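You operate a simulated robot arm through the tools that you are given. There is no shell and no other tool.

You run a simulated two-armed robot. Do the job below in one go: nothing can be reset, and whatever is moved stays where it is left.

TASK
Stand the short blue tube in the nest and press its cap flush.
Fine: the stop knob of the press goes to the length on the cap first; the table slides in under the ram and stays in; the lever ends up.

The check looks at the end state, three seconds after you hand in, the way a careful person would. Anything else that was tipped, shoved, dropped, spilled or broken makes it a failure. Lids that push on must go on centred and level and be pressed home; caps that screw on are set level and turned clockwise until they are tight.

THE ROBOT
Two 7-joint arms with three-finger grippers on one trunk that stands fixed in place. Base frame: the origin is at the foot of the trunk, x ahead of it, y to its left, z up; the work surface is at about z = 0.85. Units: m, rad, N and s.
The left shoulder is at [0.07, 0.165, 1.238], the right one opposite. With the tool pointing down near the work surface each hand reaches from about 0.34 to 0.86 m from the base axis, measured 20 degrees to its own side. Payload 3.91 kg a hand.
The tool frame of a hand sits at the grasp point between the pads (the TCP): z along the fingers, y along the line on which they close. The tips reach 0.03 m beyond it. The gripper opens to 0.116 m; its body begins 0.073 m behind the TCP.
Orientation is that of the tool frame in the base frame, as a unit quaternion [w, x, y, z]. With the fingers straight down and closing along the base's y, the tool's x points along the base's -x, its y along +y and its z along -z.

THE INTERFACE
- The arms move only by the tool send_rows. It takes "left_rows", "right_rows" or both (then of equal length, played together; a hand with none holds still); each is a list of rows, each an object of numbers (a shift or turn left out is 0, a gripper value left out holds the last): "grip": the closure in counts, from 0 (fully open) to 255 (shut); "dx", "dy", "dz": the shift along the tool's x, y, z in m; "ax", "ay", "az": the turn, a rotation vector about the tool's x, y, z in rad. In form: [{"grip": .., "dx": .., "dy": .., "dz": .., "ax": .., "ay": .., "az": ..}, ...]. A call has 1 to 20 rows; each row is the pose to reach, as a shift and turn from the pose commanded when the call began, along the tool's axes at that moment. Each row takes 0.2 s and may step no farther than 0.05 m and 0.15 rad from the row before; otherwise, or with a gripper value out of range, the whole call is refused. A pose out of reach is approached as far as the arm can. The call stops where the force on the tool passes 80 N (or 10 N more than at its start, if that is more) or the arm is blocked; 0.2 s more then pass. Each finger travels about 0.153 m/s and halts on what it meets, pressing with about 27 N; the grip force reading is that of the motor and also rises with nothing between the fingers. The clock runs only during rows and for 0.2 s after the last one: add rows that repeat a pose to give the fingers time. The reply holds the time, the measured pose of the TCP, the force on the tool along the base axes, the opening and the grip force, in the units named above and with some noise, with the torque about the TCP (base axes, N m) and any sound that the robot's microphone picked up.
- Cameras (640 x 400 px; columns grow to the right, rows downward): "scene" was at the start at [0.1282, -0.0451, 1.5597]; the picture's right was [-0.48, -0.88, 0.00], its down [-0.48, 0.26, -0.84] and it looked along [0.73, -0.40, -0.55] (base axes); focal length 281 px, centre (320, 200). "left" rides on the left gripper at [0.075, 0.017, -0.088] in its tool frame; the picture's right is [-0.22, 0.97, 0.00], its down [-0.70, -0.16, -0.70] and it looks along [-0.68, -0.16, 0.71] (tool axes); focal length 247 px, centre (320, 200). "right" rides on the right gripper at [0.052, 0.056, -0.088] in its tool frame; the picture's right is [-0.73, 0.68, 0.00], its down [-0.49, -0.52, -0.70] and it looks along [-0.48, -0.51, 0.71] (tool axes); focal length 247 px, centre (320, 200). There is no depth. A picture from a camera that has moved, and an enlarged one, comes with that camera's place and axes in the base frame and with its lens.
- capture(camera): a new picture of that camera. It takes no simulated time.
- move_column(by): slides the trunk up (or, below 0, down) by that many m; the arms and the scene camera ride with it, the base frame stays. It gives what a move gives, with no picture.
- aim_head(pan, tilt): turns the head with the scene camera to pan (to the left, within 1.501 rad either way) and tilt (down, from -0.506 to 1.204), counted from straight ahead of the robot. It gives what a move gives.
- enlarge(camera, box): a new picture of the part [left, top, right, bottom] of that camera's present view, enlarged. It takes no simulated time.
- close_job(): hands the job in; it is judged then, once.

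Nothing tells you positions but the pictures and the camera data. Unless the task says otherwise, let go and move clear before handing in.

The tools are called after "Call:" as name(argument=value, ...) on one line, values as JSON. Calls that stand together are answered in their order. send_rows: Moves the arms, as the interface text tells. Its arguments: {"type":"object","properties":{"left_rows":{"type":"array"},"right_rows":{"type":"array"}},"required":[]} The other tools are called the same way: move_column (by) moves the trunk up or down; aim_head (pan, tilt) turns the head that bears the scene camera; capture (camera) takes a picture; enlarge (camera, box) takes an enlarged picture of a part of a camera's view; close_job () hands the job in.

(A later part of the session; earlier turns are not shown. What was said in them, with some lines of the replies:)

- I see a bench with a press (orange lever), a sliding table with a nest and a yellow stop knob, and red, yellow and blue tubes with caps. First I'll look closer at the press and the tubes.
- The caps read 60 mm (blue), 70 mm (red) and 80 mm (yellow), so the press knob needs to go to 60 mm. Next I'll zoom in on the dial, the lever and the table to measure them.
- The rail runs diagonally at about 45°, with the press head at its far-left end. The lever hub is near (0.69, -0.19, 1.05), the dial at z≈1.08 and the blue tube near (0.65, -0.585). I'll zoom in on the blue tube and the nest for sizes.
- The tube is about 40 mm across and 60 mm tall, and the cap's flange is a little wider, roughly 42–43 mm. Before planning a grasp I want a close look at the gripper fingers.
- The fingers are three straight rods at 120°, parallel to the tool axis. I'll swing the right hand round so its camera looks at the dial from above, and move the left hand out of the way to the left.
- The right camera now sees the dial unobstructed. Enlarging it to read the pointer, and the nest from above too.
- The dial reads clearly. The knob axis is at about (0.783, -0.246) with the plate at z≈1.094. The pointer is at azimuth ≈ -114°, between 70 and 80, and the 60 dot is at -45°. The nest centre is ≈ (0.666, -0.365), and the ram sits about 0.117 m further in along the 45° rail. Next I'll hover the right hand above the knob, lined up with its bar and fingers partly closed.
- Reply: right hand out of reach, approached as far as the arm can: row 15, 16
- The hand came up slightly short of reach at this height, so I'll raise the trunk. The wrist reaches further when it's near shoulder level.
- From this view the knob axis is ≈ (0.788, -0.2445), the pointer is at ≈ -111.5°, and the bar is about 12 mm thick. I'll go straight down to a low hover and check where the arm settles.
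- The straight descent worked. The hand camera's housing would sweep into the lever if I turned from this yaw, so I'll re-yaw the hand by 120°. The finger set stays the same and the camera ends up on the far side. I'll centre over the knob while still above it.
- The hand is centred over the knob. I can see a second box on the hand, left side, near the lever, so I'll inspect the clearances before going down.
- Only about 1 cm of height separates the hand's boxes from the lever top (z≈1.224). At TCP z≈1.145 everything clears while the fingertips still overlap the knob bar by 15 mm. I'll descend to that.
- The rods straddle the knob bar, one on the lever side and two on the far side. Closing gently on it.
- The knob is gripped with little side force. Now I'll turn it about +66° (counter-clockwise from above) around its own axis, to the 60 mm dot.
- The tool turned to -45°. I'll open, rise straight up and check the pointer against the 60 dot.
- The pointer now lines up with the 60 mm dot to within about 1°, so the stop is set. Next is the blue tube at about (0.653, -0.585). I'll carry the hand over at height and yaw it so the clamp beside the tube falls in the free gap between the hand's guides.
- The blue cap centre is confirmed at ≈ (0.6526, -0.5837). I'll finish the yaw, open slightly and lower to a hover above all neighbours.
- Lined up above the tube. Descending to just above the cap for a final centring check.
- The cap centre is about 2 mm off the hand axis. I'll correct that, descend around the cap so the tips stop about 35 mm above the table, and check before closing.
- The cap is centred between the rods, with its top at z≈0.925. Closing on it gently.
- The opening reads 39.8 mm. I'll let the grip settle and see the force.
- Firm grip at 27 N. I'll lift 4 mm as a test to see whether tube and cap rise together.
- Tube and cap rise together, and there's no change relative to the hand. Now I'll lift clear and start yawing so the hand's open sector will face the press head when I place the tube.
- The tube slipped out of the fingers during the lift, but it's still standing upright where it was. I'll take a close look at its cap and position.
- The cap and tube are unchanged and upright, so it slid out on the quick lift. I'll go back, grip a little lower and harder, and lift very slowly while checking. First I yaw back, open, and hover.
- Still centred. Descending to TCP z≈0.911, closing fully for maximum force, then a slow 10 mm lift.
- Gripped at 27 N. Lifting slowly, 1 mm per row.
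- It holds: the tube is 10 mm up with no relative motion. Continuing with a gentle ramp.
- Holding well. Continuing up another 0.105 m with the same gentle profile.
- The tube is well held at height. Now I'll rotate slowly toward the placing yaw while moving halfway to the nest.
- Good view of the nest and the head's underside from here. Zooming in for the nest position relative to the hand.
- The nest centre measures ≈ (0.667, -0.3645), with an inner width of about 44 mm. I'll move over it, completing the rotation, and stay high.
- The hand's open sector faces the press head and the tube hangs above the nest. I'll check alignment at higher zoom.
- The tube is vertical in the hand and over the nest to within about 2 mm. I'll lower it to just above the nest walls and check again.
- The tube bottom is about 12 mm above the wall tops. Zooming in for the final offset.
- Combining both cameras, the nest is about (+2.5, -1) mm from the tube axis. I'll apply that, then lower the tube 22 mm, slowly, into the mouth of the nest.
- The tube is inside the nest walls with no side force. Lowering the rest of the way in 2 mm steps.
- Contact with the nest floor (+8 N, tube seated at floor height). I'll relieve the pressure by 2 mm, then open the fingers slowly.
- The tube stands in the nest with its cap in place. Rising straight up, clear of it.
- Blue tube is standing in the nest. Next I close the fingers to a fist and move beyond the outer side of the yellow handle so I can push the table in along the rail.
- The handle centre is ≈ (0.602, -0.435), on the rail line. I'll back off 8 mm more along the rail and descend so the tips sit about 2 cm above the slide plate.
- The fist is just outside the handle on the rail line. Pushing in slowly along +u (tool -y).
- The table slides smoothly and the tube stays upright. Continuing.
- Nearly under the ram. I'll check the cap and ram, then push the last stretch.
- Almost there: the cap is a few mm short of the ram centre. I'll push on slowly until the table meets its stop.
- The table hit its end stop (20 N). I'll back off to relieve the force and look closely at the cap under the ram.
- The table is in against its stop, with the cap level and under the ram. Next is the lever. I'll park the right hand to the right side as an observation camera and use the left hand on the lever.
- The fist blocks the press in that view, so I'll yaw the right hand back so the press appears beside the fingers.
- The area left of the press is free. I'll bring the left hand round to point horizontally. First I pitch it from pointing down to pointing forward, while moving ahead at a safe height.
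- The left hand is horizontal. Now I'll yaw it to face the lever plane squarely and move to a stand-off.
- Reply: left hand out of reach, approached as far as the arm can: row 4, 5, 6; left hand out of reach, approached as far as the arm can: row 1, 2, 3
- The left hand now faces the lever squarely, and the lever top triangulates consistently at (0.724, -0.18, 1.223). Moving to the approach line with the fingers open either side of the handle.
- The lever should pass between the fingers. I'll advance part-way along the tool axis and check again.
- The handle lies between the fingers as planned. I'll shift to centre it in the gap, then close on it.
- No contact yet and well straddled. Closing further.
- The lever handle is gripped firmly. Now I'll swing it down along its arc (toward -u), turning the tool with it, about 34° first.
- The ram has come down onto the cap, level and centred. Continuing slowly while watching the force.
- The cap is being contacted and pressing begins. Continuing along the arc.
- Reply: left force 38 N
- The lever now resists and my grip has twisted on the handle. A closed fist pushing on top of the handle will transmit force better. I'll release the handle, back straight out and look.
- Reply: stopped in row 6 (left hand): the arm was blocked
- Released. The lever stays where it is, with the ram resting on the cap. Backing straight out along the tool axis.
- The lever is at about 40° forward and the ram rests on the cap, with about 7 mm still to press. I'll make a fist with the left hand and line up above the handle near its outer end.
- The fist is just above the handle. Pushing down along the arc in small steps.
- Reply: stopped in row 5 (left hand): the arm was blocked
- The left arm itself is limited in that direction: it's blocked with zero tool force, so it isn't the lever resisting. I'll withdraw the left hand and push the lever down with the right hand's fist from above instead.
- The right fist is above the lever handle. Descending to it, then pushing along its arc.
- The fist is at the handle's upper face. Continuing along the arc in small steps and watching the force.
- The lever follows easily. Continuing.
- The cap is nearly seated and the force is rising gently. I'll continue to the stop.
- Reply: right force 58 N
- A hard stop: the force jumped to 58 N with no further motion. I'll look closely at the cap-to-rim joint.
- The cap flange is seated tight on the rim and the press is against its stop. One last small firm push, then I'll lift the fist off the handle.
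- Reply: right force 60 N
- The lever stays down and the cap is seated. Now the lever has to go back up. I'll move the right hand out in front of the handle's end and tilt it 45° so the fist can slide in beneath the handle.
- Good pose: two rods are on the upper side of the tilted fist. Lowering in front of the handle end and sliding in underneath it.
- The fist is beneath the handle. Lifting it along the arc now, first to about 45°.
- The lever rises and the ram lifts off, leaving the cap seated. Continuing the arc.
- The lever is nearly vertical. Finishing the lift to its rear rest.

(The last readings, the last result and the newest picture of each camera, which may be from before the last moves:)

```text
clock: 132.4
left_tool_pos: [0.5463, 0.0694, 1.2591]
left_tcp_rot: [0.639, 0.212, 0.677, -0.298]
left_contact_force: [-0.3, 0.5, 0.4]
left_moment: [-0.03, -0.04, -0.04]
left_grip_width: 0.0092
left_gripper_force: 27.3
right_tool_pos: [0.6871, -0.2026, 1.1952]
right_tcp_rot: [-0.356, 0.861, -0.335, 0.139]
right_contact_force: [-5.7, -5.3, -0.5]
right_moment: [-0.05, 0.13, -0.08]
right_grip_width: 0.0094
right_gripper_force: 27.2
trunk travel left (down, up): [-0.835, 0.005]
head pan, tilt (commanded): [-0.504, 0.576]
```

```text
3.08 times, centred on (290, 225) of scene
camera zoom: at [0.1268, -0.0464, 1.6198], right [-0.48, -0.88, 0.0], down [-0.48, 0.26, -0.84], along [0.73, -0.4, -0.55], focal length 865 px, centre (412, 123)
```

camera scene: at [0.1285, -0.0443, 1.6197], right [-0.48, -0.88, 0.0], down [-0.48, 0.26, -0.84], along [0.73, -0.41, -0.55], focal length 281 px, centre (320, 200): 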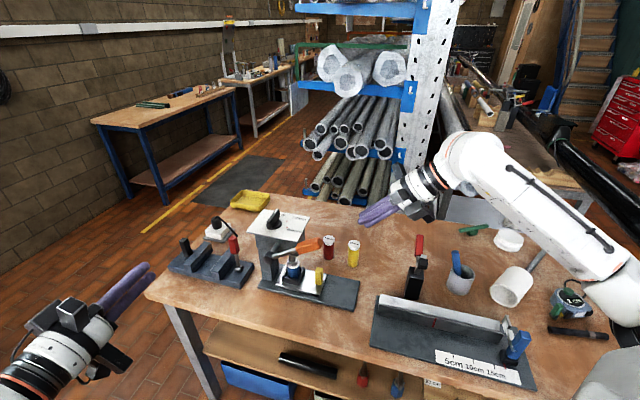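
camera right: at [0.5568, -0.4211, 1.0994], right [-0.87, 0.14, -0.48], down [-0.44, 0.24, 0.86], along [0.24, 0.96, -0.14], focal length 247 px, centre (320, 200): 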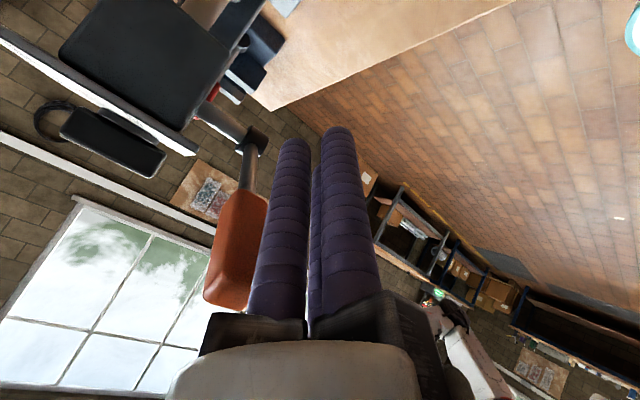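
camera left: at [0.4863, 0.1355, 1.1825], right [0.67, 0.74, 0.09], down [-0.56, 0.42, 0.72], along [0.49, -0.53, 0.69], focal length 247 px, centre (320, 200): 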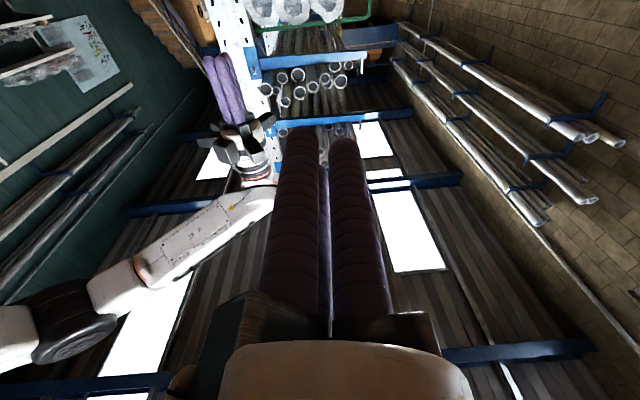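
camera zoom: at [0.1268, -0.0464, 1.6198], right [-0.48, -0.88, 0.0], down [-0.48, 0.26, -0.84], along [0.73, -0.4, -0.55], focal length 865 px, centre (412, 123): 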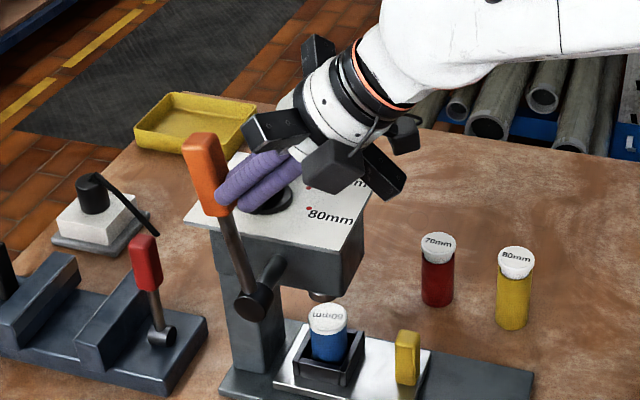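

The lever is at its rear stop (8 N resistance). Backing the right hand off along its tool axis and checking that everything stays.

Call:
send_rows(right_rows=[{"dy": 0.003, "dz": -0.004}, {"dy": 0.003, "dz": -0.02}, {"dy": 0.003, "dz": -0.05}, {"dy": 0.003, "dz": -0.09}, {"dy": 0.003, "dz": -0.13}, {"dy": 0.003, "dz": -0.17}, {"dy": 0.003, "dz": -0.17}])

Call:
capture(camera="scene")

Call:
enlarge(camera="scene", box=[220, 180, 350, 310])

Call:
enlarge(camera="scene", box=[285, 245, 320, 285])

```text
clock: 134.0
left_tool_pos: [0.5493, 0.0717, 1.2574]
left_tcp_rot: [0.639, 0.21, 0.677, -0.297]
left_contact_force: [0.8, -0.9, 0.0]
left_moment: [0.01, 0.01, -0.04]
left_grip_width: 0.0092
left_gripper_force: 27.1
right_tool_pos: [0.6056, -0.2925, 1.311]
right_tcp_rot: [-0.356, 0.861, -0.335, 0.138]
right_contact_force: [0.2, -0.3, -0.3]
right_moment: [-0.01, 0.01, 0.01]
right_grip_width: 0.0091
right_gripper_force: 27.3
trunk travel left (down, up): [-0.835, 0.005]
head pan, tilt (commanded): [-0.504, 0.576]
```

```text
taken
camera scene: at [0.1293, -0.0445, 1.6196], right [-0.48, -0.88, 0.0], down [-0.48, 0.26, -0.84], along [0.73, -0.41, -0.55], focal length 281 px, centre (320, 200)
```

scene: 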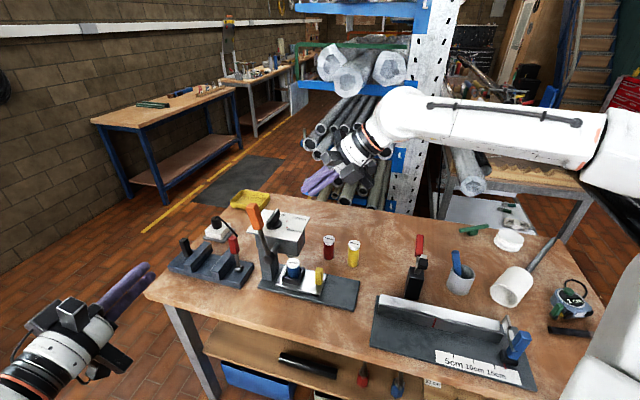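

```text
3.08 times, centred on (285, 245) of scene
camera zoom: at [0.1293, -0.0445, 1.6196], right [-0.48, -0.88, 0.0], down [-0.48, 0.26, -0.84], along [0.73, -0.41, -0.55], focal length 865 px, centre (428, 62)
```

zoom: 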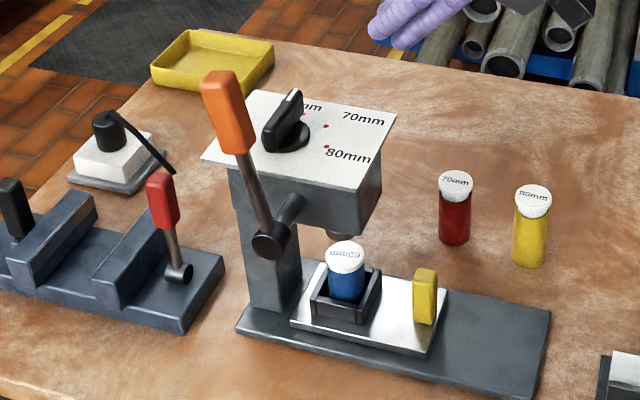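

```text
10.00 times, centred on (302, 265) of scene
camera zoom: at [0.1293, -0.0445, 1.6196], right [-0.48, -0.88, 0.0], down [-0.48, 0.26, -0.84], along [0.73, -0.41, -0.55], focal length 2810 px, centre (495, -450)
```

zoom: 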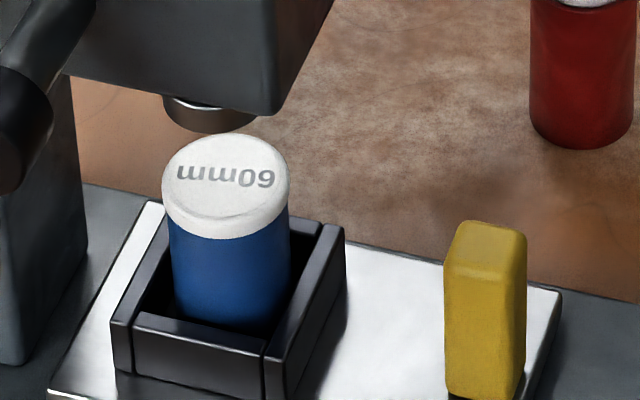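

The cap is flush all round, the table is in, the lever is up and the knob is at 60. I'll move the right hand well clear and do a final close check of the knob and cap.

Call:
send_rows(right_rows=[{"dz": -0.03}, {"dz": -0.06}, {"dz": -0.09}, {"dz": -0.12}, {"dz": -0.14}, {"dz": -0.14}])

Call:
enlarge(camera="scene", box=[240, 195, 310, 250])

Call:
enlarge(camera="scene", box=[290, 255, 312, 280])

Call:
capture(camera="scene")

Call:
capture(camera="right")

```text
clock: 135.4
left_tool_pos: [0.548, 0.0717, 1.2582]
left_tcp_rot: [0.64, 0.211, 0.677, -0.297]
left_contact_force: [0.6, 0.8, 0.2]
left_moment: [-0.02, 0.0, 0.04]
left_grip_width: 0.0093
left_gripper_force: 27.9
right_tool_pos: [0.5395, -0.3647, 1.4113]
right_tcp_rot: [-0.357, 0.861, -0.335, 0.139]
right_contact_force: [0.2, -0.6, -1.0]
right_moment: [-0.03, -0.02, 0.0]
right_grip_width: 0.0093
right_gripper_force: 27.4
trunk travel left (down, up): [-0.835, 0.005]
head pan, tilt (commanded): [-0.504, 0.576]
```

```text
7.27 times, centred on (275, 222) of scene
camera zoom: at [0.1284, -0.0447, 1.6197], right [-0.48, -0.88, 0.0], down [-0.48, 0.26, -0.84], along [0.73, -0.41, -0.55], focal length 2044 px, centre (647, 36)
```

zoom: 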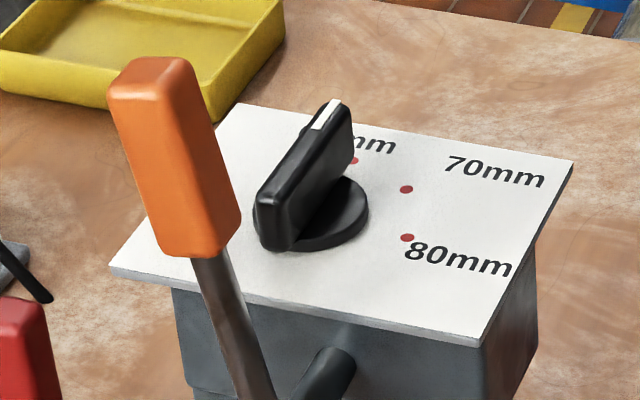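

```text
16.00 times, centred on (301, 268) of scene
camera zoom: at [0.1284, -0.0447, 1.6197], right [-0.48, -0.88, 0.0], down [-0.48, 0.26, -0.84], along [0.73, -0.41, -0.55], focal length 4497 px, centre (624, -880)
```

zoom: 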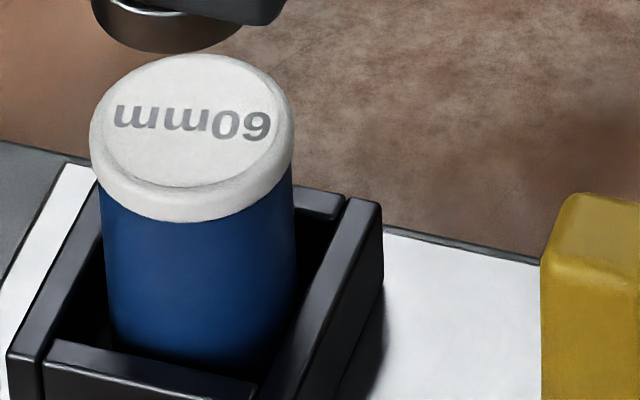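

```text
taken
camera scene: at [0.1284, -0.0447, 1.6197], right [-0.48, -0.88, 0.0], down [-0.48, 0.26, -0.84], along [0.73, -0.41, -0.55], focal length 281 px, centre (320, 200)
```

scene: 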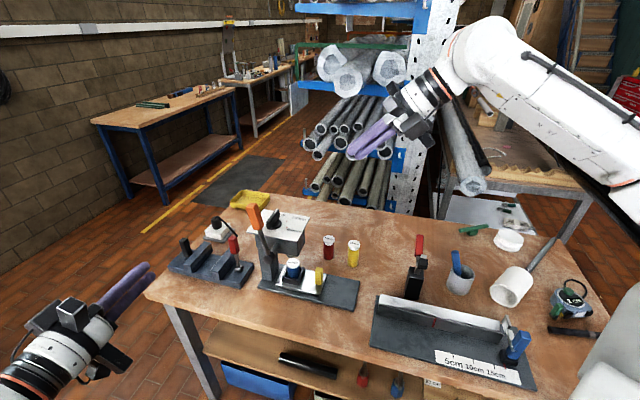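

```text
taken
camera right: at [0.5087, -0.4745, 1.4351], right [-0.87, 0.14, -0.48], down [-0.44, 0.24, 0.86], along [0.24, 0.96, -0.14], focal length 247 px, centre (320, 200)
```

right: 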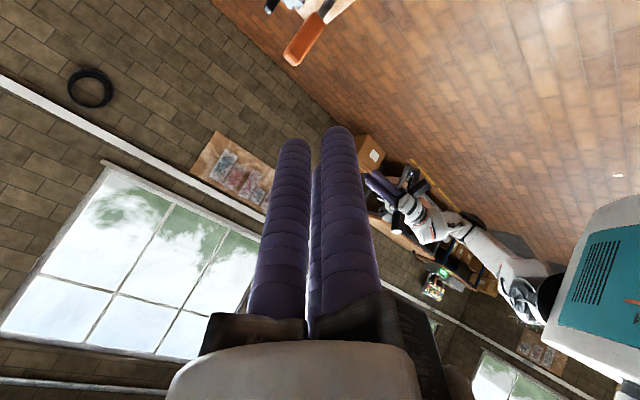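

Everything checks out: the knob points at 60 mm, the table is in against its stop, and the lever is up. The 60 mm cap is seated flush and level on the blue tube in the nest. Nothing else was disturbed and both hands are clear, so I'm handing in.

Call:
close_job()

```text
The job is handed in.
```

The short blue tube is standing in the nest with its cap pressed flush and level, and I've handed the job in; I haven't seen the result of the check.

- **Stop knob:** set to 60 mm, the length on the blue tube's cap, before pressing. It lines up with the dot to within about 1–2°.
- **Table:** pushed in under the ram to its end stop, and left in.
- **Press:** the lever went down until it met a hard stop at about 58 N. No gap shows between the cap and the tube rim.
- **Lever:** back up against its rear rest, where it stayed.

**Slip on first lift:** the blue tube slipped out of the fingers but stayed upright with its cap in place. I picked it up again more slowly.

I saw nothing else tipped, moved or spilled. Both hands are off the press and clear.
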